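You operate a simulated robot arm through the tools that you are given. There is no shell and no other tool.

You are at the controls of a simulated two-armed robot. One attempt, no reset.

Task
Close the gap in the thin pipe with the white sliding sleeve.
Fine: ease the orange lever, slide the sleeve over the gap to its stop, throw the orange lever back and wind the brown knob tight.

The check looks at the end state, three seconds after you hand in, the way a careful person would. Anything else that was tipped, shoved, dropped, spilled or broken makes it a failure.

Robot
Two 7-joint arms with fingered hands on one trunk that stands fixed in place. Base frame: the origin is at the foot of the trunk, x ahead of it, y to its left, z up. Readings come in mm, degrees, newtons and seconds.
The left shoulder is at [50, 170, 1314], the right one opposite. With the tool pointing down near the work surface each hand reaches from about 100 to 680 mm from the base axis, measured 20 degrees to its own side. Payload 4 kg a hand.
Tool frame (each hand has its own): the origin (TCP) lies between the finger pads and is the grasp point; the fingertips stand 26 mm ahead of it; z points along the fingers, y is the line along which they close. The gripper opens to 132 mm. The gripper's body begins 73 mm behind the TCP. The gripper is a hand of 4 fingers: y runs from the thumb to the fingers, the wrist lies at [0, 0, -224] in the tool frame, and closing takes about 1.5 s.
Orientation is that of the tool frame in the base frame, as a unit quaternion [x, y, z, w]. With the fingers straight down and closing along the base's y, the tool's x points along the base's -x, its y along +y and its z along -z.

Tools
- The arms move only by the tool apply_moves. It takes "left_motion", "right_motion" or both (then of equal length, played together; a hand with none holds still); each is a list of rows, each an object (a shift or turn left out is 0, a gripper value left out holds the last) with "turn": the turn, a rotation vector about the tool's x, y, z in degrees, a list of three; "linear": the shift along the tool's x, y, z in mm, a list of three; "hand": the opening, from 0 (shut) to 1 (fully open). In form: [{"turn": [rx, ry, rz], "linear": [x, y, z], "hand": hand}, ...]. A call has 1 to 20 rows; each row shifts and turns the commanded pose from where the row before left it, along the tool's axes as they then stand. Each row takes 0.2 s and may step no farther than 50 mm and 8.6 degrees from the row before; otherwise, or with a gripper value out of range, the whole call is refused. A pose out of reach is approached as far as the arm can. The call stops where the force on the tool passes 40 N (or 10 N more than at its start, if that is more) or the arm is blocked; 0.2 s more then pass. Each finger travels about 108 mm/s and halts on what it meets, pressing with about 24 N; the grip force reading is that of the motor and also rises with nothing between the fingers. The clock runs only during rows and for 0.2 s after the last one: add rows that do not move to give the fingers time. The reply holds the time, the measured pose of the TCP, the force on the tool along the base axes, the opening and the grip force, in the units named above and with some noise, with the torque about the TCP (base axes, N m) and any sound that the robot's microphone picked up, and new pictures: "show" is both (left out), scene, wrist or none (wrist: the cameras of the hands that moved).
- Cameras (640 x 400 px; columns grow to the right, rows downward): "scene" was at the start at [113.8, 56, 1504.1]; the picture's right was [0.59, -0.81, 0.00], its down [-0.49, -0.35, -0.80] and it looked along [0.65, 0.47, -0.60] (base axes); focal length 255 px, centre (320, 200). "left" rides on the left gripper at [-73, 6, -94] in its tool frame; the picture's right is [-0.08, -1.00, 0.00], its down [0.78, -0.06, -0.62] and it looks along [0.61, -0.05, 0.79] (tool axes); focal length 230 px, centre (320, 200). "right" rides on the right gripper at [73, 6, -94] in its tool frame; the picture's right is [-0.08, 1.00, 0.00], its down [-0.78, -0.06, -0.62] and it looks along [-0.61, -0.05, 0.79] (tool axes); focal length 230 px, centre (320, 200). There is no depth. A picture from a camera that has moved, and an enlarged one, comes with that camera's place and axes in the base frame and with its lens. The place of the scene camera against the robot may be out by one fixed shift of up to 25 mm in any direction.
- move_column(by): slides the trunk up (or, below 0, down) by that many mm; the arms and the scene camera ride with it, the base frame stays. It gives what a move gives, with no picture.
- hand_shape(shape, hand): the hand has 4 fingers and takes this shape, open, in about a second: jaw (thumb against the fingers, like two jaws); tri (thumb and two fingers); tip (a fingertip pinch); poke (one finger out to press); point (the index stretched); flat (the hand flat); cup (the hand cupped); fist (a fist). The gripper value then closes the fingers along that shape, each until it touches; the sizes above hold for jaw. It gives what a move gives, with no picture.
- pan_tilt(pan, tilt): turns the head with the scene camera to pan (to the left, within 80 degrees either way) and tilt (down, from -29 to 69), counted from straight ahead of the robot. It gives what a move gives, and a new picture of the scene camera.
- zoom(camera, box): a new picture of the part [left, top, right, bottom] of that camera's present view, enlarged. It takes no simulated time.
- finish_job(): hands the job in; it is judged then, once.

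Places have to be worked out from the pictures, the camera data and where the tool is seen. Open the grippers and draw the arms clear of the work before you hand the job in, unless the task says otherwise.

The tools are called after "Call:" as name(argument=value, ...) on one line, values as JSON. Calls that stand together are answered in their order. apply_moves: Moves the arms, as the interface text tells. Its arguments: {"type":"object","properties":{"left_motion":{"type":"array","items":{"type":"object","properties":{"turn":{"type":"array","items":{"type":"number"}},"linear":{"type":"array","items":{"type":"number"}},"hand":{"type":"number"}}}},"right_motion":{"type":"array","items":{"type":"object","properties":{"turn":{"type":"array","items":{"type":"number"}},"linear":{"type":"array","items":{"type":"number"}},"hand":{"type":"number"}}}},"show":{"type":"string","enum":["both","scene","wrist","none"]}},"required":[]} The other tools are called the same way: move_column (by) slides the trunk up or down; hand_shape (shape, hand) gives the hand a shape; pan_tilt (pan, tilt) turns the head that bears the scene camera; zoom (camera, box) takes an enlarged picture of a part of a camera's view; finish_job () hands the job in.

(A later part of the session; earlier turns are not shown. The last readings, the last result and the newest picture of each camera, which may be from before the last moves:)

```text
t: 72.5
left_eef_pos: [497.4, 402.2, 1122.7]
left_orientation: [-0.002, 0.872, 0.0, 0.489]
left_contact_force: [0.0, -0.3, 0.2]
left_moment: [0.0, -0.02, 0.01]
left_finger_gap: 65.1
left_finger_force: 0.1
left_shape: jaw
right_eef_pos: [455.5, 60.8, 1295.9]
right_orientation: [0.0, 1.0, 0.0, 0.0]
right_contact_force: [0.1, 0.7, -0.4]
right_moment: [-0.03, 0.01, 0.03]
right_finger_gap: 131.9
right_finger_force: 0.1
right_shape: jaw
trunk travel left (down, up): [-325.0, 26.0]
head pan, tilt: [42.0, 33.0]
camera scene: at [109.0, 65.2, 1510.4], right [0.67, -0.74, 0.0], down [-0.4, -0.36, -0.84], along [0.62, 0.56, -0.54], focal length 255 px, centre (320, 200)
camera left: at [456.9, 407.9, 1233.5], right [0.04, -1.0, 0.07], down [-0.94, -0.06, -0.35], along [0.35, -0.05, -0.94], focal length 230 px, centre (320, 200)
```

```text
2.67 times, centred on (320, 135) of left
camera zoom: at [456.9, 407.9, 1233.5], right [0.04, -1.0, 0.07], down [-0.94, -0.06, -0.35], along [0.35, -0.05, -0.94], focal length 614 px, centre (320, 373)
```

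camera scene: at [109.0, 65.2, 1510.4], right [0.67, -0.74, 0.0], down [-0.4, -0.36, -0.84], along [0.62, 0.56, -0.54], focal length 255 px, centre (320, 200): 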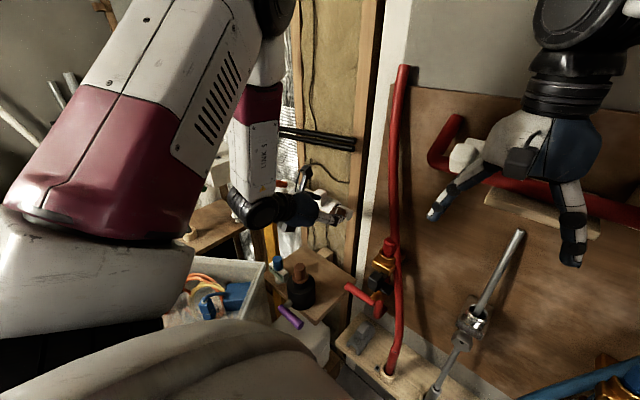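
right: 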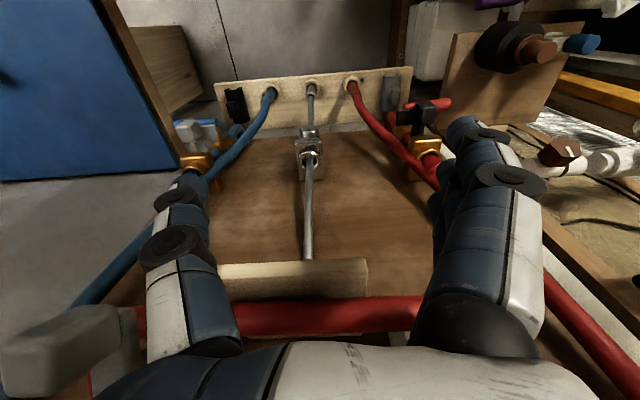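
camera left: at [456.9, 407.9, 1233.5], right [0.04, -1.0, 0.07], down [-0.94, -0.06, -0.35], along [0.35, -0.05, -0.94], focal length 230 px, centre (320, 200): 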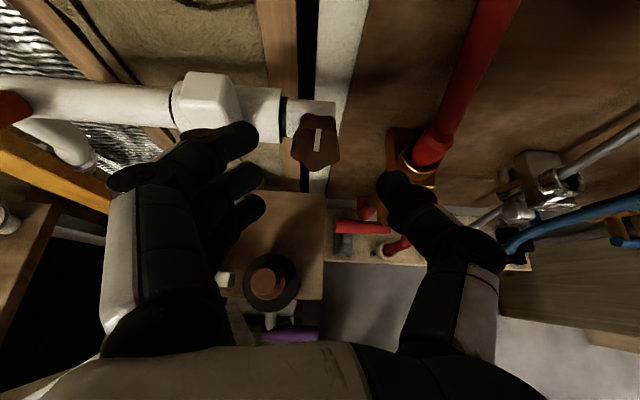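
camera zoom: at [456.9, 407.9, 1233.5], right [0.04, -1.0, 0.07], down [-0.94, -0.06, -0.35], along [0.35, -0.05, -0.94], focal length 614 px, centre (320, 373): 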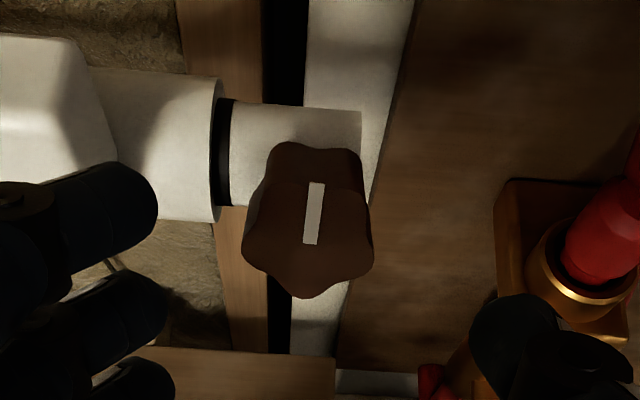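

The knob face lies at ≈[552,404,1089], dead ahead of the hand (64 mm along the finger axis). I'll narrow the opening a little to stay clear of the white block, advance 61 mm and look before closing.

Call:
apply_moves(left_motion=[{"linear": [0, 1, 10], "hand": 0.46}, {"linear": [0, 0.8, 13]}, {"linear": [0, 0, 13]}, {"linear": [0, 0, 13]}, {"linear": [0, 0, 12]}, {}])

Call:
zoom(camera="left", box=[200, 90, 440, 240])

```text
t: 73.9
left_eef_pos: [549.7, 403.0, 1091.8]
left_orientation: [0.0, 0.873, -0.001, 0.489]
left_contact_force: [-0.1, -0.7, 0.4]
left_moment: [-0.01, -0.01, -0.05]
left_finger_gap: 61.5
left_finger_force: 0.0
left_shape: jaw
right_eef_pos: [456.2, 61.5, 1294.0]
right_orientation: [0.0, 1.0, 0.001, -0.001]
right_contact_force: [0.0, 0.1, -0.1]
right_moment: [-0.01, 0.0, 0.01]
right_finger_gap: 131.7
right_finger_force: 0.0
right_shape: jaw
trunk travel left (down, up): [-325.0, 26.0]
head pan, tilt: [42.0, 33.0]
camera scene: at [109.3, 64.8, 1510.4], right [0.67, -0.74, 0.0], down [-0.4, -0.36, -0.84], along [0.62, 0.56, -0.54], focal length 255 px, centre (320, 200)
camera left: at [508.1, 408.0, 1203.7], right [0.04, -1.0, 0.07], down [-0.94, -0.06, -0.35], along [0.35, -0.05, -0.94], focal length 230 px, centre (320, 200)
```

scene: 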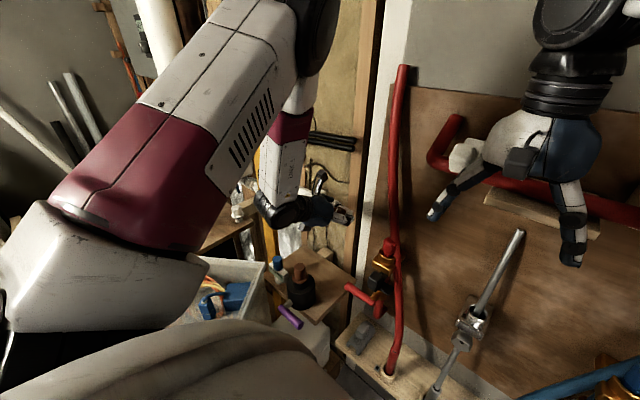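
left: 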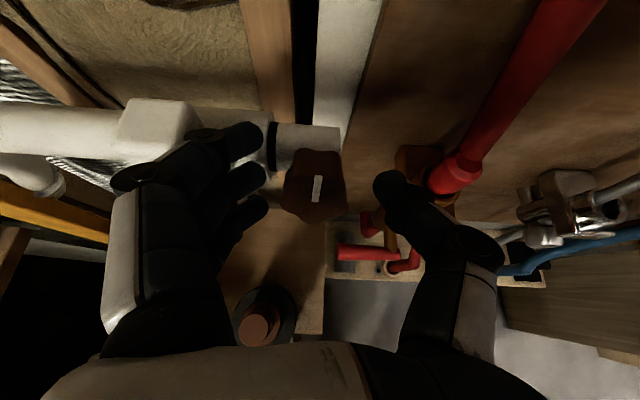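

```text
2.67 times, centred on (320, 165) of left
camera zoom: at [508.1, 408.0, 1203.7], right [0.04, -1.0, 0.07], down [-0.94, -0.06, -0.35], along [0.35, -0.05, -0.94], focal length 614 px, centre (320, 293)
```

zoom: 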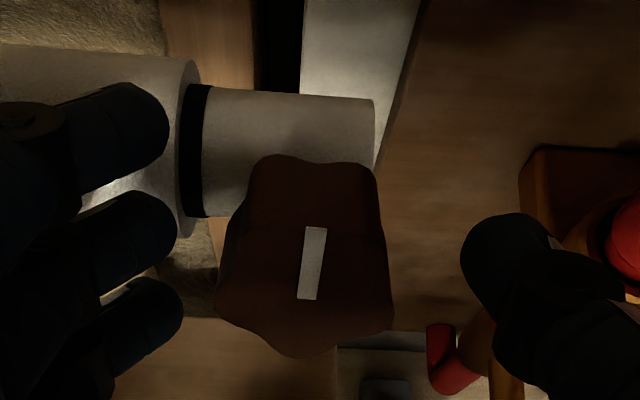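

The knob sits between thumb and fingers with no contact. I'll close on it.

Call:
apply_moves(left_motion=[{"hand": 0.1}, {}, {}, {}, {}], show="wrist")

Call:
zoom(camera="left", box=[200, 90, 440, 240])

```text
t: 75.1
left_eef_pos: [550.8, 402.1, 1092.9]
left_orientation: [0.0, 0.873, -0.001, 0.489]
left_contact_force: [1.5, -5.2, -1.8]
left_moment: [-0.04, -0.02, -0.03]
left_finger_gap: 20.2
left_finger_force: 23.9
left_shape: jaw
right_eef_pos: [456.5, 61.3, 1294.9]
right_orientation: [0.0, 1.0, 0.0, 0.0]
right_contact_force: [0.1, 0.2, 0.3]
right_moment: [0.01, 0.0, -0.03]
right_finger_gap: 131.7
right_finger_force: 0.1
right_shape: jaw
trunk travel left (down, up): [-325.0, 26.0]
head pan, tilt: [42.0, 33.0]
camera left: at [508.5, 407.1, 1203.7], right [0.04, -1.0, 0.07], down [-0.94, -0.06, -0.35], along [0.35, -0.05, -0.94], focal length 230 px, centre (320, 200)
```

left: 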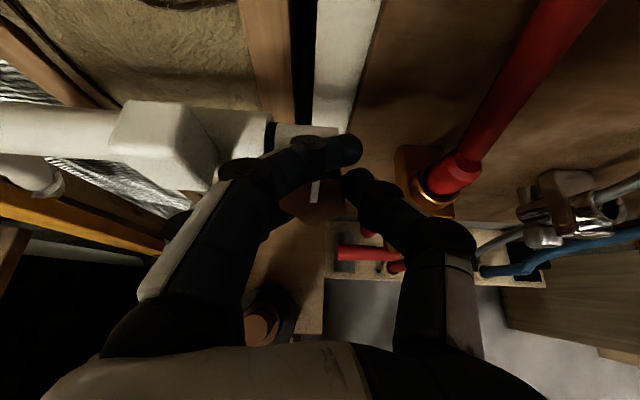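

```text
2.67 times, centred on (320, 165) of left
camera zoom: at [508.5, 407.1, 1203.7], right [0.04, -1.0, 0.07], down [-0.94, -0.06, -0.35], along [0.35, -0.05, -0.94], focal length 614 px, centre (320, 293)
```

zoom: 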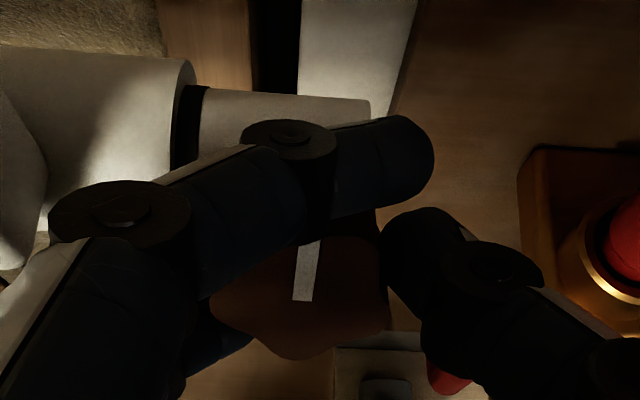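

Good wrap: index over the top, others left, thumb right. I'll twist clockwise (positive about the finger axis) 20° in 5° steps and see whether the white mark turns with the hand.

Call:
apply_moves(left_motion=[{"turn": [0, 0, 5]}, {"turn": [0, 0, 5]}, {"turn": [0, 0, 5]}, {"turn": [0, 0, 5]}, {}], show="wrist")

Call:
zoom(camera="left", box=[200, 90, 440, 240])

```text
t: 76.3
left_eef_pos: [549.1, 401.4, 1092.1]
left_orientation: [0.152, 0.86, 0.084, 0.481]
left_contact_force: [2.3, -9.0, -4.9]
left_moment: [-0.09, -0.02, 0.03]
left_finger_gap: 19.4
left_finger_force: 24.0
left_shape: jaw
right_eef_pos: [457.0, 59.8, 1292.7]
right_orientation: [0.0, 1.0, 0.0, 0.0]
right_contact_force: [-0.8, 0.1, -0.1]
right_moment: [0.0, 0.0, -0.01]
right_finger_gap: 131.8
right_finger_force: 0.1
right_shape: jaw
trunk travel left (down, up): [-325.0, 26.0]
head pan, tilt: [42.0, 33.0]
camera left: at [506.6, 381.2, 1201.0], right [-0.14, -0.96, -0.23], down [-0.92, 0.21, -0.32], along [0.36, 0.16, -0.92], focal length 230 px, centre (320, 200)
```

left: 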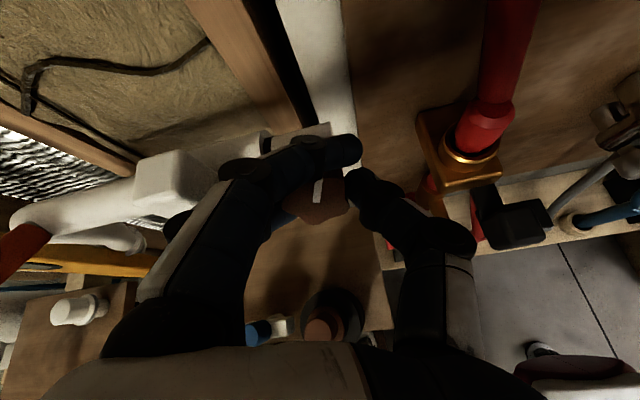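

```text
2.67 times, centred on (320, 165) of left
camera zoom: at [506.6, 381.2, 1201.0], right [-0.14, -0.96, -0.23], down [-0.92, 0.21, -0.32], along [0.36, 0.16, -0.92], focal length 614 px, centre (320, 293)
```

zoom: 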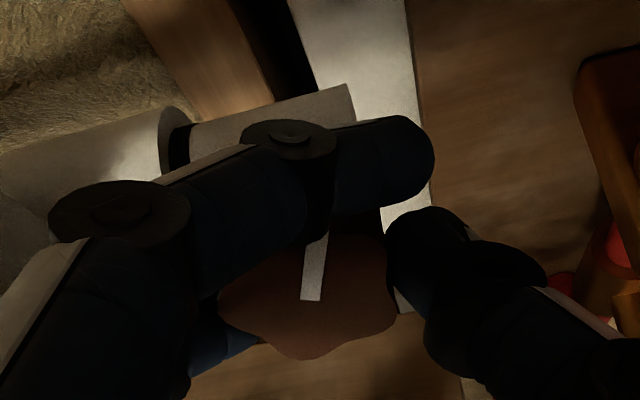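

The mark stays fixed relative to the hand, so the knob is turning clockwise freely. I'll continue another 56°.

Call:
apply_moves(left_motion=[{"turn": [0, 0, 7]}, {"turn": [0, 0, 7]}, {"turn": [0, 0, 7]}, {"turn": [0, 0, 7]}, {"turn": [0, 0, 7]}, {"turn": [0, 0, 7]}, {"turn": [0, 0, 7]}, {"turn": [0, 0, 7]}, {}], show="wrist")

Call:
zoom(camera="left", box=[200, 90, 440, 240])

```text
t: 78.3
left_eef_pos: [548.3, 400.6, 1091.2]
left_orientation: [0.537, 0.688, 0.3, 0.384]
left_contact_force: [-2.4, -14.3, -17.5]
left_moment: [-0.27, 0.13, -0.07]
left_finger_gap: 20.2
left_finger_force: 24.4
left_shape: jaw
right_eef_pos: [457.7, 60.6, 1294.1]
right_orientation: [0.0, 1.0, -0.001, 0.0]
right_contact_force: [-0.2, 0.7, -0.4]
right_moment: [-0.01, -0.03, 0.03]
right_finger_gap: 131.7
right_finger_force: 0.0
right_shape: jaw
trunk travel left (down, up): [-325.0, 26.0]
head pan, tilt: [42.0, 33.0]
camera left: at [481.3, 330.9, 1160.4], right [-0.5, -0.32, -0.81], down [-0.65, 0.75, 0.11], along [0.57, 0.58, -0.58], focal length 230 px, centre (320, 200)
```

left: 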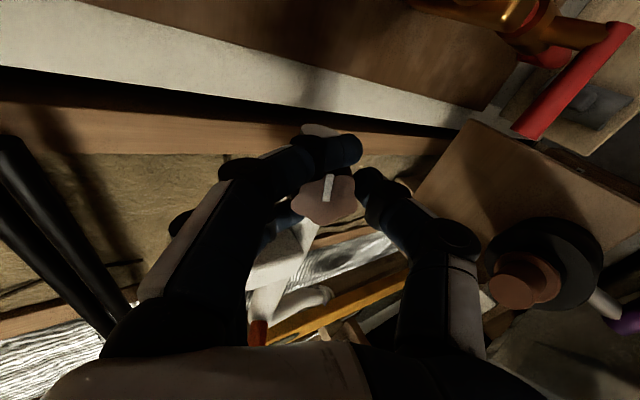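

```text
2.67 times, centred on (320, 165) of left
camera zoom: at [481.3, 330.9, 1160.4], right [-0.5, -0.32, -0.81], down [-0.65, 0.75, 0.11], along [0.57, 0.58, -0.58], focal length 614 px, centre (320, 293)
```

zoom: 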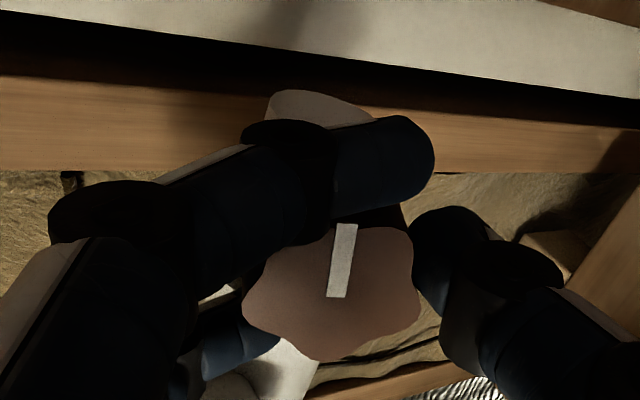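

Still turning with the hand (76° so far), with some side force from slight eccentricity. I'll shift the hand ~5 mm to relieve it and continue 24°.

Call:
apply_moves(left_motion=[{"linear": [-1.2, -2.2, 0]}, {"linear": [-1.2, -2.2, 0]}, {"turn": [0, 0, 6]}, {"turn": [0, 0, 6]}, {"turn": [0, 0, 6]}, {"turn": [0, 0, 6]}, {}], show="wrist")

Call:
zoom(camera="left", box=[200, 90, 440, 240])

```text
t: 79.9
left_eef_pos: [547.3, 399.8, 1089.7]
left_orientation: [0.668, 0.562, 0.373, 0.314]
left_contact_force: [-1.6, 5.8, -13.0]
left_moment: [-0.02, -0.09, 0.19]
left_finger_gap: 19.7
left_finger_force: 23.6
left_shape: jaw
right_eef_pos: [456.3, 61.3, 1294.8]
right_orientation: [0.0, 1.0, 0.0, 0.0]
right_contact_force: [0.4, 0.1, -0.1]
right_moment: [-0.02, 0.0, 0.03]
right_finger_gap: 131.7
right_finger_force: 0.1
right_shape: jaw
trunk travel left (down, up): [-325.0, 26.0]
head pan, tilt: [42.0, 33.0]
camera left: at [463.5, 326.1, 1131.4], right [-0.52, 0.1, -0.85], down [-0.49, 0.78, 0.39], along [0.7, 0.61, -0.36], focal length 230 px, centre (320, 200)
```

left: 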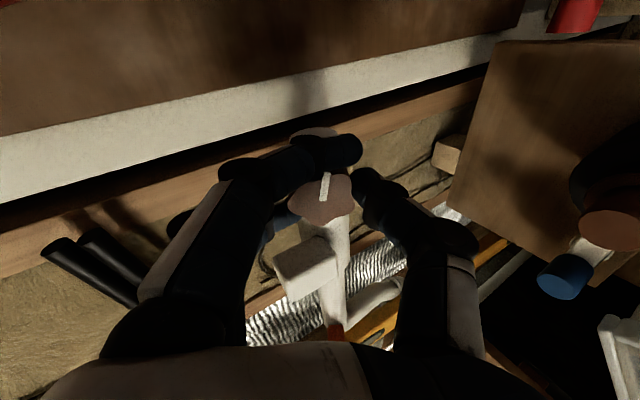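

```text
2.67 times, centred on (320, 165) of left
camera zoom: at [463.5, 326.1, 1131.4], right [-0.52, 0.1, -0.85], down [-0.49, 0.78, 0.39], along [0.7, 0.61, -0.36], focal length 614 px, centre (320, 293)
```

zoom: 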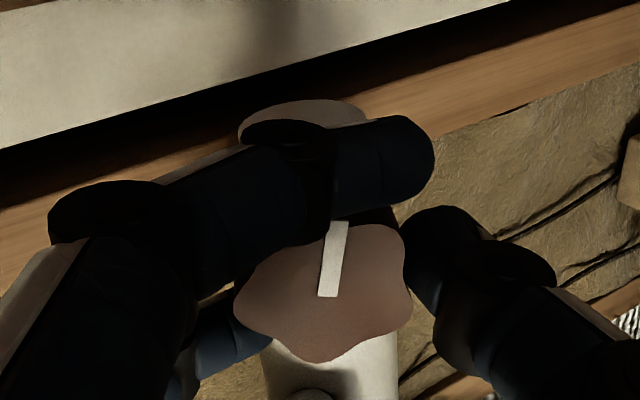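

100° so far and still loose (axial torque ~0.1 N·m). I'll relieve the side load a bit and carry on another 42° if the wrist allows.

Call:
apply_moves(left_motion=[{"linear": [0.5, -2.5, 0], "turn": [0, 0, 6]}, {"turn": [0, 0, 6]}, {"turn": [0, 0, 6]}, {"turn": [0, 0, 6]}, {"turn": [0, 0, 6]}, {"turn": [0, 0, 6]}, {"turn": [0, 0, 6]}, {}], show="wrist")

Call:
zoom(camera="left", box=[200, 90, 440, 240])

```text
t: 81.0
left_eef_pos: [542.9, 407.0, 1082.8]
left_orientation: [0.764, 0.419, 0.431, 0.234]
left_contact_force: [6.7, -23.3, -6.7]
left_moment: [-0.1, -0.15, -0.41]
left_finger_gap: 17.8
left_finger_force: 23.5
left_shape: jaw
right_eef_pos: [456.5, 59.0, 1294.1]
right_orientation: [0.0, 1.0, 0.0, 0.0]
right_contact_force: [0.2, 0.8, -0.5]
right_moment: [-0.04, -0.01, 0.03]
right_finger_gap: 132.0
right_finger_force: 0.1
right_shape: jaw
trunk travel left (down, up): [-325.0, 26.0]
head pan, tilt: [42.0, 33.0]
stopped in row 5 (left hand): the force on the tool passed its limit at 42 N (the readings are from after the stop); the commanded pose is now the measured one
camera left: at [443.9, 342.3, 1103.1], right [-0.46, 0.47, -0.75], down [-0.34, 0.69, 0.64], along [0.82, 0.55, -0.16], focal length 230 px, centre (320, 200)
```

left: 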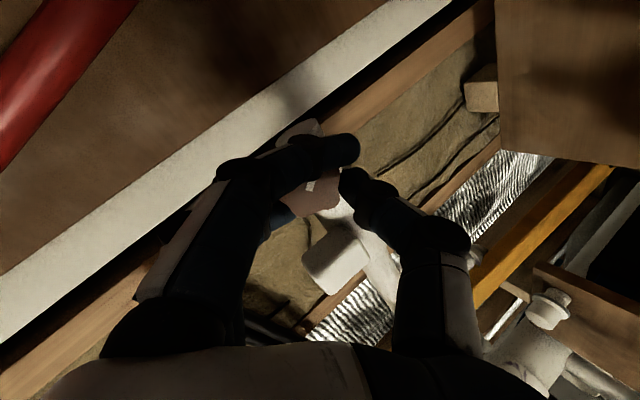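

```text
2.67 times, centred on (320, 165) of left
camera zoom: at [443.9, 342.3, 1103.1], right [-0.46, 0.47, -0.75], down [-0.34, 0.69, 0.64], along [0.82, 0.55, -0.16], focal length 614 px, centre (320, 293)
```

zoom: 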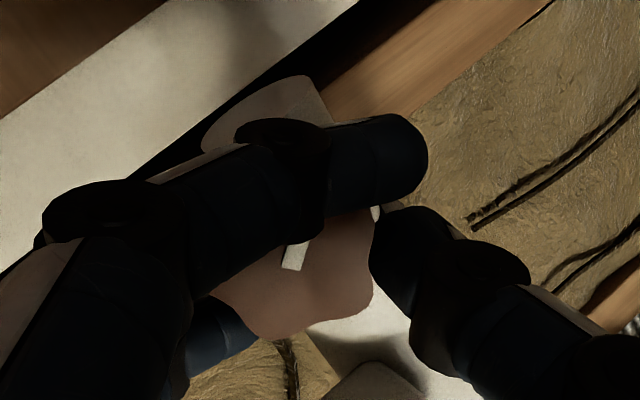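

The stop came from side force (42 N): the thumb has swung round to the white block's side at ~122° of roll. Axial torque is still small, so the knob isn't tight yet. I'll back the roll off ~32° with the grip, re-centring, before letting go.

Call:
apply_moves(left_motion=[{"turn": [0, 0, -6], "linear": [0, 1.5, 0]}, {"turn": [0, 0, -6], "linear": [0, 1.5, 0]}, {"turn": [0, 0, -7], "linear": [0, 1.5, 0]}, {"turn": [0, 0, -7], "linear": [0, 1, 0]}, {"turn": [0, 0, -7], "linear": [0, 1, 0]}, {}], show="wrist")

Call:
zoom(camera="left", box=[200, 90, 440, 240])

```text
t: 82.4
left_eef_pos: [543.8, 406.1, 1088.3]
left_orientation: [0.613, 0.619, 0.348, 0.345]
left_contact_force: [-9.9, -11.0, -22.2]
left_moment: [-0.05, 0.36, -0.24]
left_finger_gap: 19.2
left_finger_force: 24.5
left_shape: jaw
right_eef_pos: [456.3, 60.7, 1295.4]
right_orientation: [0.0, 1.0, -0.001, 0.0]
right_contact_force: [-0.2, -0.1, 0.1]
right_moment: [0.0, 0.02, 0.03]
right_finger_gap: 131.9
right_finger_force: 0.1
right_shape: jaw
trunk travel left (down, up): [-325.0, 26.0]
head pan, tilt: [42.0, 33.0]
camera left: at [468.0, 332.3, 1143.2], right [-0.52, -0.08, -0.85], down [-0.56, 0.78, 0.27], along [0.64, 0.62, -0.45], focal length 230 px, centre (320, 200)
```

left: 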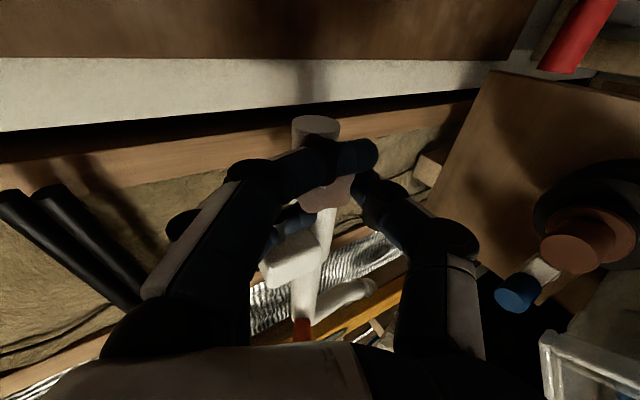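

```text
2.67 times, centred on (320, 165) of left
camera zoom: at [468.0, 332.3, 1143.2], right [-0.52, -0.08, -0.85], down [-0.56, 0.78, 0.27], along [0.64, 0.62, -0.45], focal length 614 px, centre (320, 293)
```

zoom: 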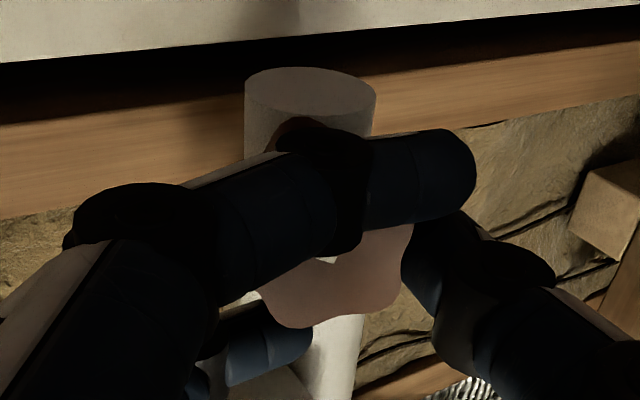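

Roll is back at ~90°, clear of the block. I'll open here and withdraw along the knob axis to see the mark's new angle.

Call:
apply_moves(left_motion=[{"hand": 0.46}, {}, {}, {}, {"linear": [0, 0, -15]}, {"linear": [0, 0, -25]}, {"linear": [0, 0, -25]}, {}])

Call:
zoom(camera="left", box=[200, 60, 440, 210])

Call:
zoom(camera="scene", box=[270, 160, 398, 240])

Call:
zoom(camera="right", box=[480, 80, 640, 200])

```text
t: 84.2
left_eef_pos: [488.9, 406.1, 1125.0]
left_orientation: [0.613, 0.619, 0.349, 0.346]
left_contact_force: [-0.6, 0.3, -0.5]
left_moment: [0.01, 0.01, -0.01]
left_finger_gap: 60.1
left_finger_force: 0.1
left_shape: jaw
right_eef_pos: [456.9, 61.2, 1294.0]
right_orientation: [0.0, 1.0, 0.0, 0.0]
right_contact_force: [0.4, 0.4, 0.3]
right_moment: [-0.01, 0.0, -0.02]
right_finger_gap: 131.6
right_finger_force: 0.1
right_shape: jaw
trunk travel left (down, up): [-325.0, 26.0]
head pan, tilt: [42.0, 33.0]
camera scene: at [109.8, 64.5, 1510.3], right [0.67, -0.74, 0.0], down [-0.4, -0.36, -0.84], along [0.62, 0.56, -0.54], focal length 255 px, centre (320, 200)
camera left: at [412.9, 332.0, 1178.3], right [-0.52, -0.08, -0.85], down [-0.57, 0.78, 0.27], along [0.64, 0.62, -0.45], focal length 230 px, centre (320, 200)
```

scene: 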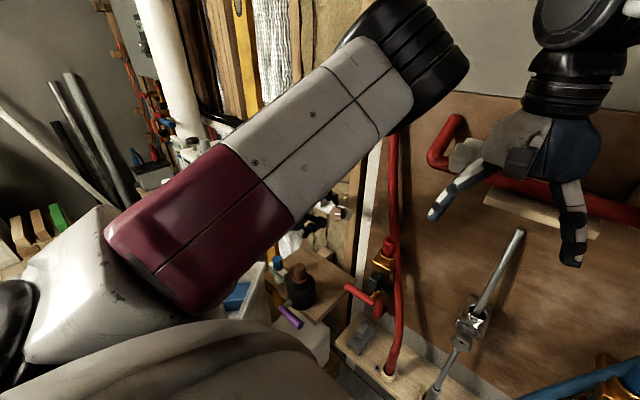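
left: 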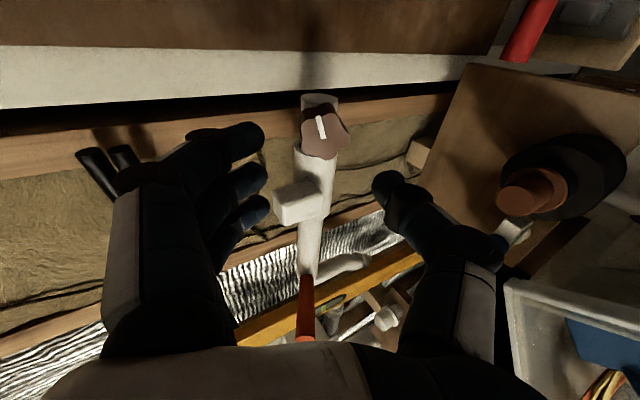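

```text
2.67 times, centred on (320, 135) of left
camera zoom: at [412.9, 332.0, 1178.3], right [-0.52, -0.08, -0.85], down [-0.57, 0.78, 0.27], along [0.64, 0.62, -0.45], focal length 614 px, centre (320, 373)
```

zoom: 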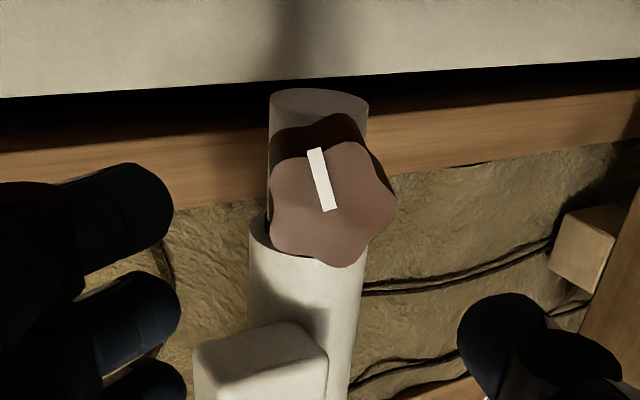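

```text
5.00 times, centred on (334, 200) of scene
camera zoom: at [109.8, 64.5, 1510.3], right [0.67, -0.74, 0.0], down [-0.4, -0.36, -0.84], along [0.62, 0.56, -0.54], focal length 1275 px, centre (250, 200)
```

zoom: 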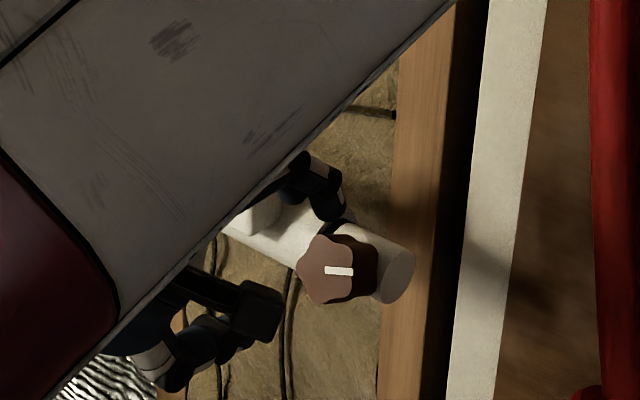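

```text
3.33 times, centred on (560, 140) of right
camera zoom: at [383.2, 66.2, 1387.8], right [0.08, 1.0, 0.0], down [0.78, -0.06, 0.62], along [0.61, -0.05, -0.79], focal length 767 px, centre (-480, 400)
```

zoom: 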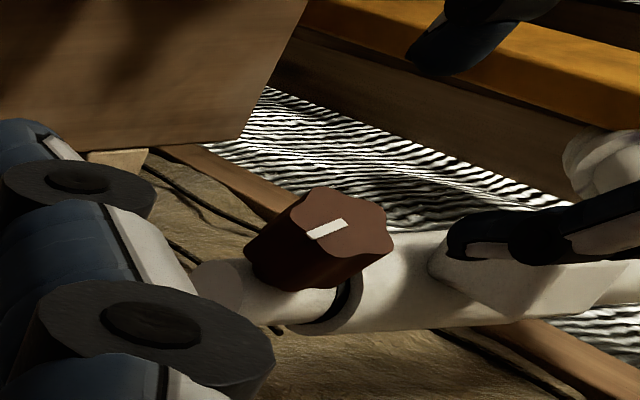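

The knob has turned net ~74° clockwise (scene mark now points right). Combining the roll-0 and roll-90 views puts the knob's face centre at ≈[553,405,1082], about 6 mm lower than I'd gripped. I'll roll the open hand back to about −40° for a longer second stroke.

Call:
apply_moves(left_motion=[{"turn": [0, 0, -8.1]}, {"turn": [0, 0, -8.1]}, {"turn": [0, 0, -8.1]}, {"turn": [0, 0, -8.1]}, {"turn": [0, 0, -8.1]}, {"turn": [0, 0, -8.1]}, {"turn": [0, 0, -8.1]}, {"turn": [0, 0, -8.1]}, {"turn": [0, 0, -8.1]}, {"turn": [0, 0, -8.1]}, {"turn": [0, 0, -8.1]}, {"turn": [0, 0, -8.1]}, {"turn": [0, 0, -8.1]}, {"turn": [0, 0, -8.1]}, {"turn": [0, 0, -8.1]}, {"turn": [0, 0, -8.1]}, {}])

```text
t: 87.8
left_eef_pos: [489.0, 405.1, 1124.7]
left_orientation: [-0.299, 0.818, -0.164, 0.462]
left_contact_force: [0.5, 0.1, 0.4]
left_moment: [0.01, 0.02, -0.01]
left_finger_gap: 59.9
left_finger_force: 0.0
left_shape: jaw
right_eef_pos: [455.5, 60.8, 1294.0]
right_orientation: [0.0, 1.0, 0.0, 0.0]
right_contact_force: [-0.6, 0.2, -0.5]
right_moment: [0.03, 0.01, 0.0]
right_finger_gap: 132.0
right_finger_force: 0.0
right_shape: jaw
trunk travel left (down, up): [-325.0, 26.0]
head pan, tilt: [42.0, 33.0]
camera scene: at [109.7, 64.4, 1510.3], right [0.67, -0.74, 0.0], down [-0.4, -0.36, -0.84], along [0.62, 0.56, -0.54], focal length 255 px, centre (320, 200)
camera left: at [435.9, 455.2, 1218.5], right [0.37, -0.72, 0.59], down [-0.82, -0.55, -0.16], along [0.45, -0.42, -0.79], focal length 230 px, centre (320, 200)
```

scene: 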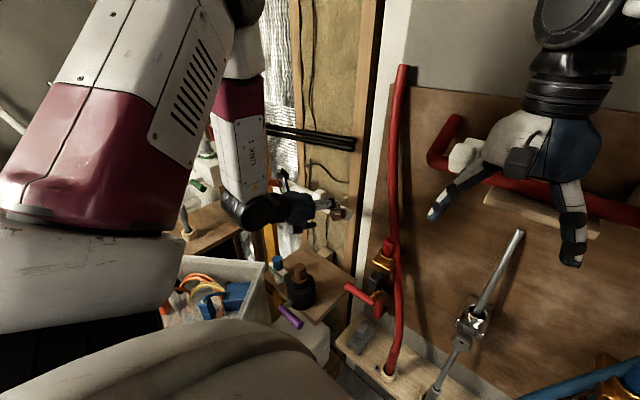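
left: 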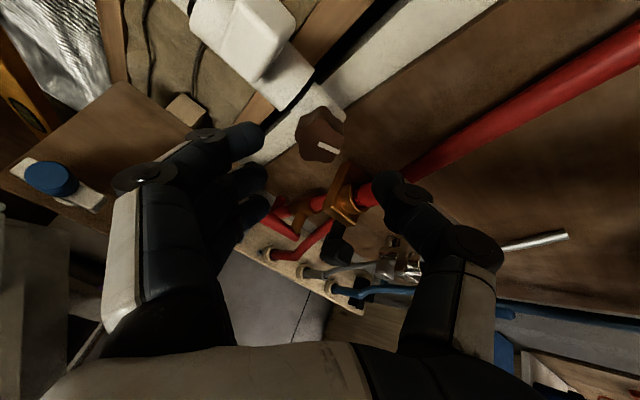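

Roll −40° is reachable. I'll go on to about −74° for a longer stroke, then check the knob's place in view.

Call:
apply_moves(left_motion=[{"turn": [0, 0, -8.5]}, {"turn": [0, 0, -8.5]}, {"turn": [0, 0, -8.5]}, {"turn": [0, 0, -8.5]}, {}], show="wrist")

Call:
zoom(camera="left", box=[200, 60, 440, 210])

```text
t: 89.0
left_eef_pos: [489.2, 404.4, 1125.7]
left_orientation: [-0.525, 0.696, -0.291, 0.394]
left_contact_force: [-0.2, 0.1, 0.1]
left_moment: [-0.04, -0.02, 0.0]
left_finger_gap: 60.2
left_finger_force: 0.0
left_shape: jaw
right_eef_pos: [456.5, 60.9, 1294.2]
right_orientation: [0.0, 1.0, 0.0, 0.0]
right_contact_force: [-0.5, -0.2, 0.3]
right_moment: [-0.02, -0.02, 0.0]
right_finger_gap: 131.8
right_finger_force: 0.1
right_shape: jaw
trunk travel left (down, up): [-325.0, 26.0]
head pan, tilt: [42.0, 33.0]
camera left: at [416.2, 475.8, 1186.6], right [0.51, -0.2, 0.84], down [-0.61, -0.78, 0.18], along [0.61, -0.6, -0.52], focal length 230 px, centre (320, 200)
```

left: 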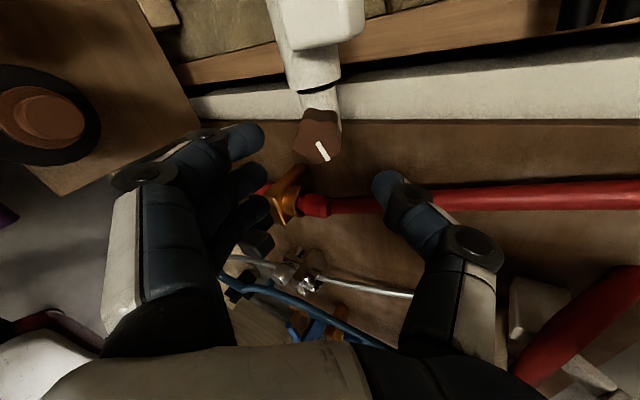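

```text
2.67 times, centred on (320, 135) of left
camera zoom: at [416.2, 475.8, 1186.6], right [0.51, -0.2, 0.84], down [-0.61, -0.78, 0.18], along [0.61, -0.6, -0.52], focal length 614 px, centre (320, 373)
```

zoom: 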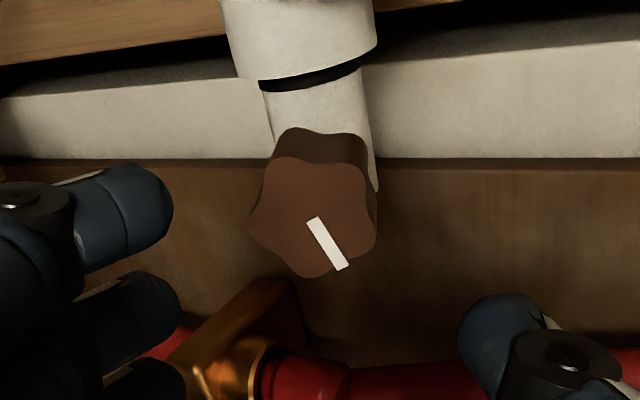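

The mark's inner end marks the knob centre; three views agree on [548,404,1087]. I'll centre on that (shift ≈[1, 2.4] mm) and advance 66 mm.

Call:
apply_moves(left_motion=[{"linear": [1, 2.4, 12]}, {"linear": [0, 0, 14]}, {"linear": [0, 0, 14]}, {"linear": [0, 0, 14]}, {"linear": [0, 0, 12]}, {}], show="wrist")

Call:
zoom(camera="left", box=[200, 90, 440, 240])

```text
t: 90.4
left_eef_pos: [545.0, 405.7, 1089.0]
left_orientation: [-0.525, 0.695, -0.291, 0.395]
left_contact_force: [-0.3, 0.6, -0.3]
left_moment: [0.01, 0.02, -0.01]
left_finger_gap: 59.8
left_finger_force: 0.1
left_shape: jaw
right_eef_pos: [456.8, 60.9, 1295.0]
right_orientation: [0.0, 1.0, 0.0, 0.0]
right_contact_force: [0.3, -0.5, 0.3]
right_moment: [0.0, -0.02, 0.04]
right_finger_gap: 131.8
right_finger_force: 0.1
right_shape: jaw
trunk travel left (down, up): [-325.0, 26.0]
head pan, tilt: [42.0, 33.0]
camera left: at [471.4, 476.5, 1150.1], right [0.51, -0.2, 0.84], down [-0.61, -0.78, 0.18], along [0.61, -0.6, -0.52], focal length 230 px, centre (320, 200)
```

left: 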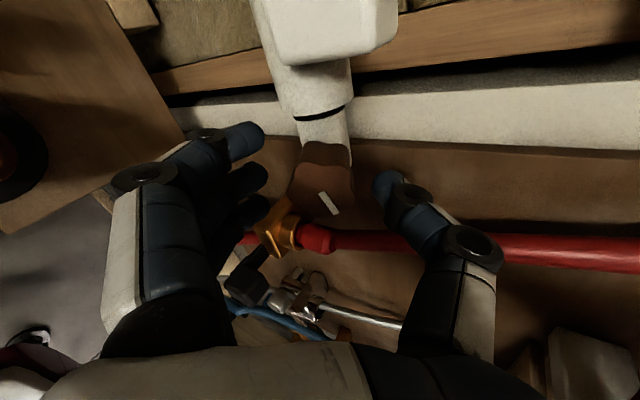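

```text
2.67 times, centred on (320, 165) of left
camera zoom: at [471.4, 476.5, 1150.1], right [0.51, -0.2, 0.84], down [-0.61, -0.78, 0.18], along [0.61, -0.6, -0.52], focal length 614 px, centre (320, 293)
```

zoom: 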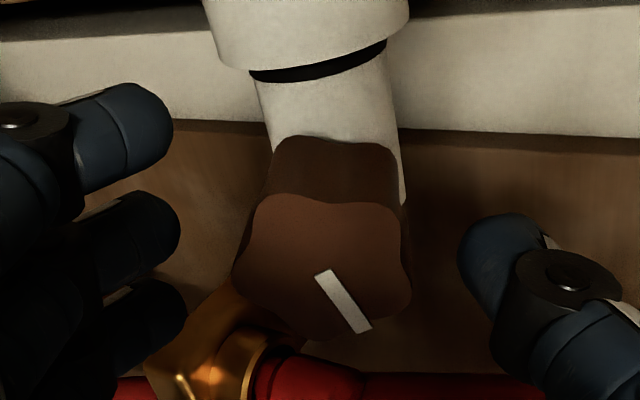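

The knob centre lines up with the grasp point. I'll close on it.

Call:
apply_moves(left_motion=[{"hand": 0.05}, {}, {}, {}, {}], show="wrist")

Call:
zoom(camera="left", box=[200, 90, 440, 240])

```text
t: 91.6
left_eef_pos: [544.8, 405.1, 1089.5]
left_orientation: [-0.524, 0.696, -0.291, 0.395]
left_contact_force: [3.5, 1.9, 1.0]
left_moment: [-0.01, -0.07, 0.06]
left_finger_gap: 24.4
left_finger_force: 23.7
left_shape: jaw
right_eef_pos: [456.6, 61.5, 1293.2]
right_orientation: [0.0, 1.0, -0.001, 0.0]
right_contact_force: [0.1, -0.5, 0.5]
right_moment: [-0.05, -0.01, 0.0]
right_finger_gap: 131.7
right_finger_force: 0.2
right_shape: jaw
trunk travel left (down, up): [-325.0, 26.0]
head pan, tilt: [42.0, 33.0]
camera left: at [471.7, 476.7, 1150.1], right [0.51, -0.2, 0.84], down [-0.61, -0.78, 0.18], along [0.61, -0.6, -0.52], focal length 230 px, centre (320, 200)
```

left: 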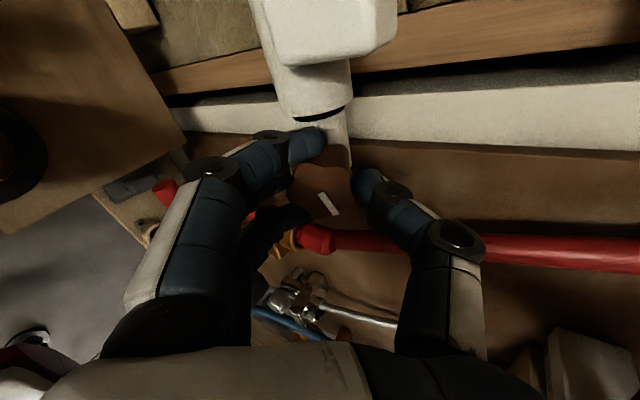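

```text
2.67 times, centred on (320, 165) of left
camera zoom: at [471.7, 476.7, 1150.1], right [0.51, -0.2, 0.84], down [-0.61, -0.78, 0.18], along [0.61, -0.6, -0.52], focal length 614 px, centre (320, 293)
```

zoom: 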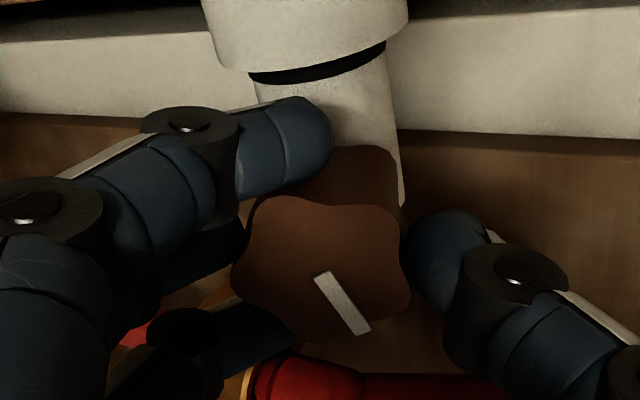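

An excellent centred grip: fingers sit in the lobes' valleys, thumb opposite. I'll twist clockwise 70° in 7° steps.

Call:
apply_moves(left_motion=[{"turn": [0, 0, 7]}, {"turn": [0, 0, 7]}, {"turn": [0, 0, 7]}, {"turn": [0, 0, 7]}, {"turn": [0, 0, 7]}, {"turn": [0, 0, 7]}, {"turn": [0, 0, 7]}, {"turn": [0, 0, 7]}, {"turn": [0, 0, 7]}, {"turn": [0, 0, 7]}, {}], show="wrist")

Call:
zoom(camera="left", box=[200, 90, 440, 240])

```text
t: 94.0
left_eef_pos: [545.1, 406.4, 1089.6]
left_orientation: [-0.03, 0.869, -0.011, 0.493]
left_contact_force: [12.8, 7.9, 27.5]
left_moment: [0.19, -0.84, 0.5]
left_finger_gap: 24.3
left_finger_force: 24.1
left_shape: jaw
right_eef_pos: [456.6, 61.2, 1293.3]
right_orientation: [0.0, 1.0, 0.0, 0.001]
right_contact_force: [0.2, 0.2, -0.2]
right_moment: [-0.01, -0.01, -0.03]
right_finger_gap: 131.9
right_finger_force: 0.1
right_shape: jaw
trunk travel left (down, up): [-325.0, 26.0]
head pan, tilt: [42.0, 33.0]
camera left: at [502.4, 414.9, 1200.1], right [0.08, -0.99, 0.12], down [-0.93, -0.12, -0.35], along [0.36, -0.08, -0.93], focal length 230 px, centre (320, 200)
```

left: 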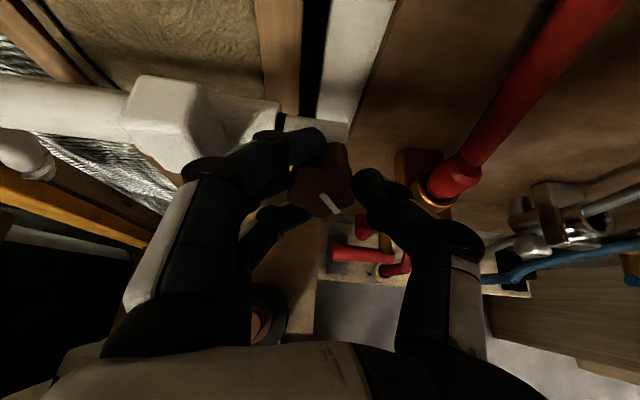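

```text
2.67 times, centred on (320, 165) of left
camera zoom: at [502.4, 414.9, 1200.1], right [0.08, -0.99, 0.12], down [-0.93, -0.12, -0.35], along [0.36, -0.08, -0.93], focal length 614 px, centre (320, 293)
```

zoom: 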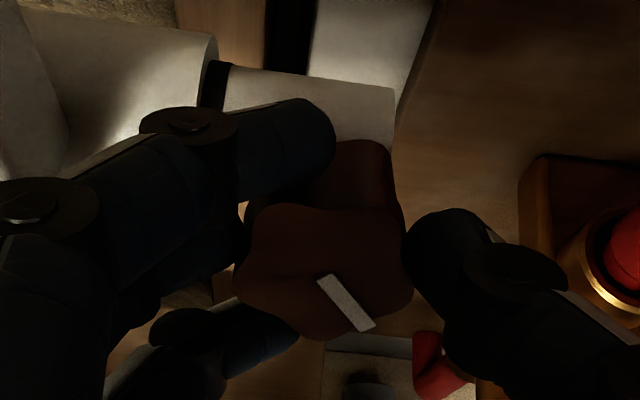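

Turned another 70° with the hand, but there's a 27 N upward side load from eccentricity (axial torque still ~0.1 N·m). I'll ease the hand toward the load by a few mm and re-read.

Call:
apply_moves(left_motion=[{"linear": [-2, 0.8, 0]}, {"linear": [-2, 0.8, 0]}, {}], show="none")

```text
t: 94.8
left_eef_pos: [545.2, 407.1, 1089.4]
left_orientation: [-0.031, 0.872, -0.012, 0.489]
left_contact_force: [2.4, -1.9, 6.2]
left_moment: [0.04, -0.24, 0.22]
left_finger_gap: 24.5
left_finger_force: 23.7
left_shape: jaw
right_eef_pos: [456.1, 60.4, 1293.7]
right_orientation: [0.001, 1.0, 0.0, 0.0]
right_contact_force: [0.8, 0.0, 0.8]
right_moment: [0.01, -0.02, 0.01]
right_finger_gap: 131.6
right_finger_force: 0.1
right_shape: jaw
trunk travel left (down, up): [-325.0, 26.0]
head pan, tilt: [42.0, 33.0]
```

The side load dropped to ~6 N. I'll keep turning, 42° more.

Call:
apply_moves(left_motion=[{"turn": [0, 0, 7]}, {"turn": [0, 0, 7]}, {"turn": [0, 0, 7]}, {"turn": [0, 0, 7]}, {"turn": [0, 0, 7]}, {"turn": [0, 0, 7]}, {}], show="wrist")

Call:
zoom(camera="left", box=[200, 90, 440, 240])

```text
t: 96.4
left_eef_pos: [547.1, 407.9, 1090.2]
left_orientation: [0.284, 0.824, 0.164, 0.461]
left_contact_force: [-2.5, -10.2, -16.8]
left_moment: [-1.21, -0.11, 0.28]
left_finger_gap: 23.2
left_finger_force: 23.7
left_shape: jaw
right_eef_pos: [457.1, 60.8, 1293.4]
right_orientation: [0.0, 1.0, 0.0, 0.0]
right_contact_force: [0.3, -0.2, -0.8]
right_moment: [0.01, 0.0, 0.0]
right_finger_gap: 131.6
right_finger_force: 0.2
right_shape: jaw
trunk travel left (down, up): [-325.0, 26.0]
head pan, tilt: [42.0, 33.0]
camera left: at [498.8, 365.3, 1190.6], right [-0.29, -0.83, -0.48], down [-0.87, 0.43, -0.24], along [0.4, 0.35, -0.85], focal length 230 px, centre (320, 200)
```

left: 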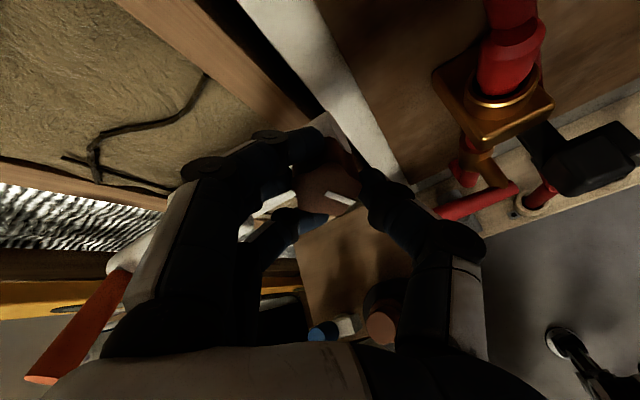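

```text
2.67 times, centred on (320, 165) of left
camera zoom: at [498.8, 365.3, 1190.6], right [-0.29, -0.83, -0.48], down [-0.87, 0.43, -0.24], along [0.4, 0.35, -0.85], focal length 614 px, centre (320, 293)
```

zoom: 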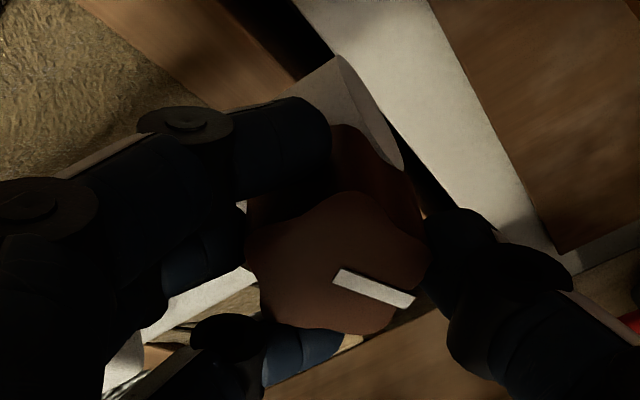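

The mark lagged the hand this time (knob moved ~15°, hand 42°) and the axial torque reached ~1.2 N·m: the knob is getting tight. I'll open, back out, and roll to −66° for a fresh centred grip to finish tightening.

Call:
apply_moves(left_motion=[{"hand": 0.46}, {}, {}, {}, {"linear": [0, 0, -18]}, {"linear": [0, 0, -20]}, {"turn": [0, 0, -8]}, {"turn": [0, 0, -8]}, {"turn": [0, 0, -8]}, {"turn": [0, 0, -8]}, {"turn": [0, 0, -8]}, {"turn": [0, 0, -8]}, {"turn": [0, 0, -8]}, {"turn": [0, 0, -8]}, {"turn": [0, 0, -8]}, {"turn": [0, 0, -8]}, {"turn": [0, 0, -8]}, {"turn": [0, 0, -8]}, {"turn": [0, 0, -8]}, {}], show="wrist")

Call:
zoom(camera="left", box=[200, 60, 440, 210])

Call:
zoom(camera="right", box=[480, 80, 640, 200])

```text
t: 100.6
left_eef_pos: [514.3, 407.9, 1110.5]
left_orientation: [-0.475, 0.73, -0.264, 0.414]
left_contact_force: [-0.4, -0.5, 0.5]
left_moment: [-0.01, 0.04, 0.0]
left_finger_gap: 60.4
left_finger_force: 0.1
left_shape: jaw
right_eef_pos: [456.4, 60.9, 1294.4]
right_orientation: [0.001, 1.0, 0.0, 0.0]
right_contact_force: [-0.1, -0.5, -0.1]
right_moment: [0.0, 0.0, 0.0]
right_finger_gap: 132.1
right_finger_force: 0.1
right_shape: jaw
trunk travel left (down, up): [-325.0, 26.0]
head pan, tilt: [42.0, 33.0]
camera left: at [446.7, 475.3, 1180.4], right [0.49, -0.34, 0.8], down [-0.66, -0.75, 0.09], along [0.57, -0.57, -0.59], focal length 230 px, centre (320, 200)
```

left: 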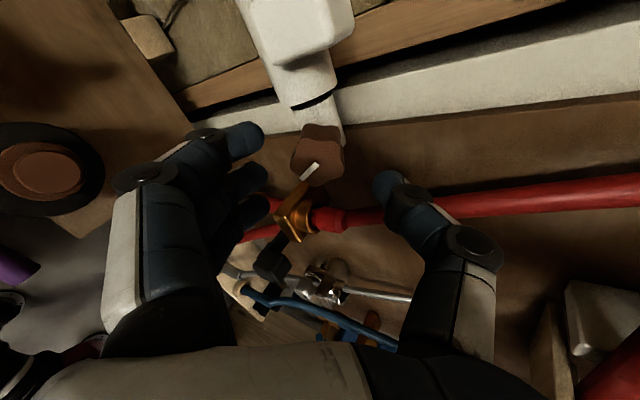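

```text
2.67 times, centred on (320, 135) of left
camera zoom: at [446.7, 475.3, 1180.4], right [0.49, -0.34, 0.8], down [-0.66, -0.75, 0.09], along [0.57, -0.57, -0.59], focal length 614 px, centre (320, 373)
```

zoom: 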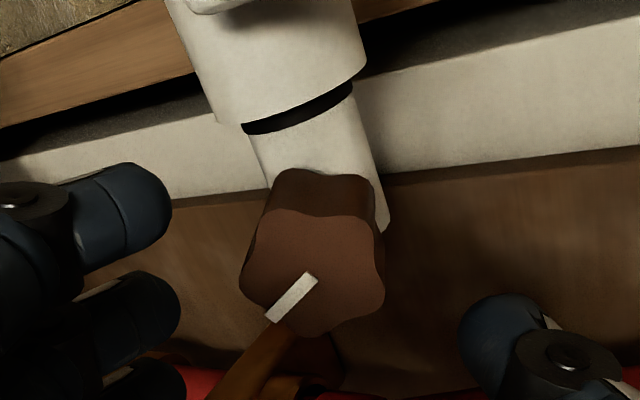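

```text
3.33 times, centred on (560, 140) of right
camera zoom: at [383.1, 66.1, 1387.9], right [0.08, 1.0, 0.0], down [0.78, -0.06, 0.62], along [0.61, -0.05, -0.79], focal length 767 px, centre (-480, 400)
```

zoom: 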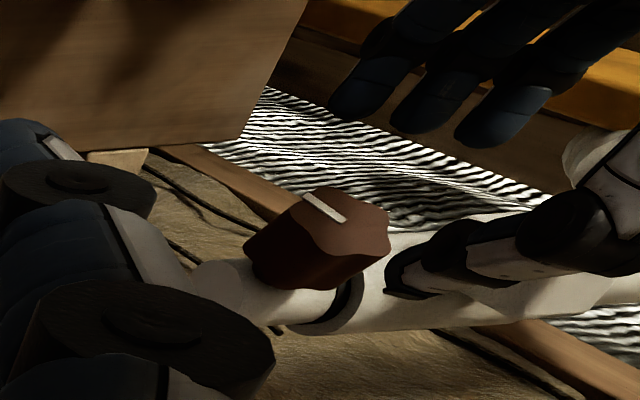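

The mark now sits at about −27° in the knob frame (≈150° from where it started). The hand is centred within ~2 mm; I'll shift [1.3, 2.2], advance 36 mm and close.

Call:
apply_moves(left_motion=[{"linear": [1.3, 2.2, 12]}, {"linear": [0, 0, 12]}, {"linear": [0, 0, 12]}, {"hand": 0.05}, {}, {}, {}, {}, {}], show="wrist")

Call:
zoom(camera="left", box=[200, 90, 440, 240])

```text
t: 102.6
left_eef_pos: [544.4, 407.7, 1091.0]
left_orientation: [-0.475, 0.73, -0.264, 0.414]
left_contact_force: [6.5, 0.3, 6.7]
left_moment: [0.02, -0.2, 0.01]
left_finger_gap: 21.2
left_finger_force: 24.8
left_shape: jaw
right_eef_pos: [457.3, 59.8, 1293.8]
right_orientation: [0.0, 1.0, 0.0, 0.0]
right_contact_force: [0.2, 0.6, -0.8]
right_moment: [0.0, 0.01, 0.0]
right_finger_gap: 131.8
right_finger_force: 0.1
right_shape: jaw
trunk travel left (down, up): [-325.0, 26.0]
head pan, tilt: [42.0, 33.0]
camera left: at [476.6, 475.4, 1161.3], right [0.49, -0.34, 0.8], down [-0.66, -0.75, 0.09], along [0.57, -0.57, -0.59], focal length 230 px, centre (320, 200)
```

left: 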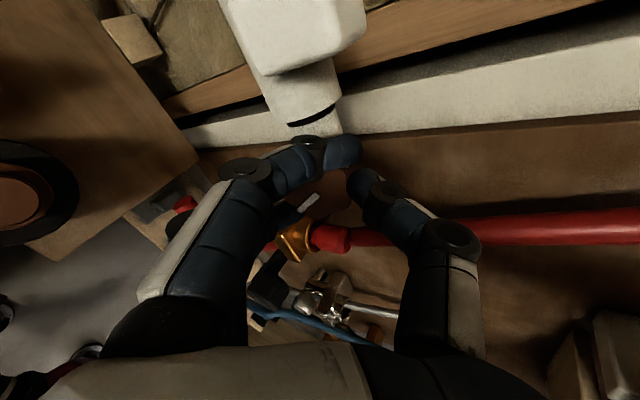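

```text
2.67 times, centred on (320, 165) of left
camera zoom: at [476.6, 475.4, 1161.3], right [0.49, -0.34, 0.8], down [-0.66, -0.75, 0.09], along [0.57, -0.57, -0.59], focal length 614 px, centre (320, 293)
```

zoom: 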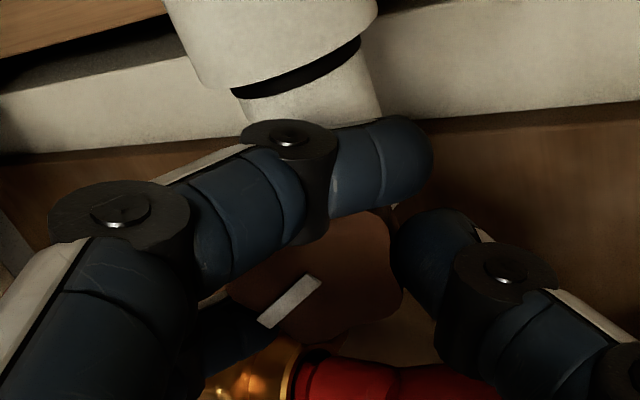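

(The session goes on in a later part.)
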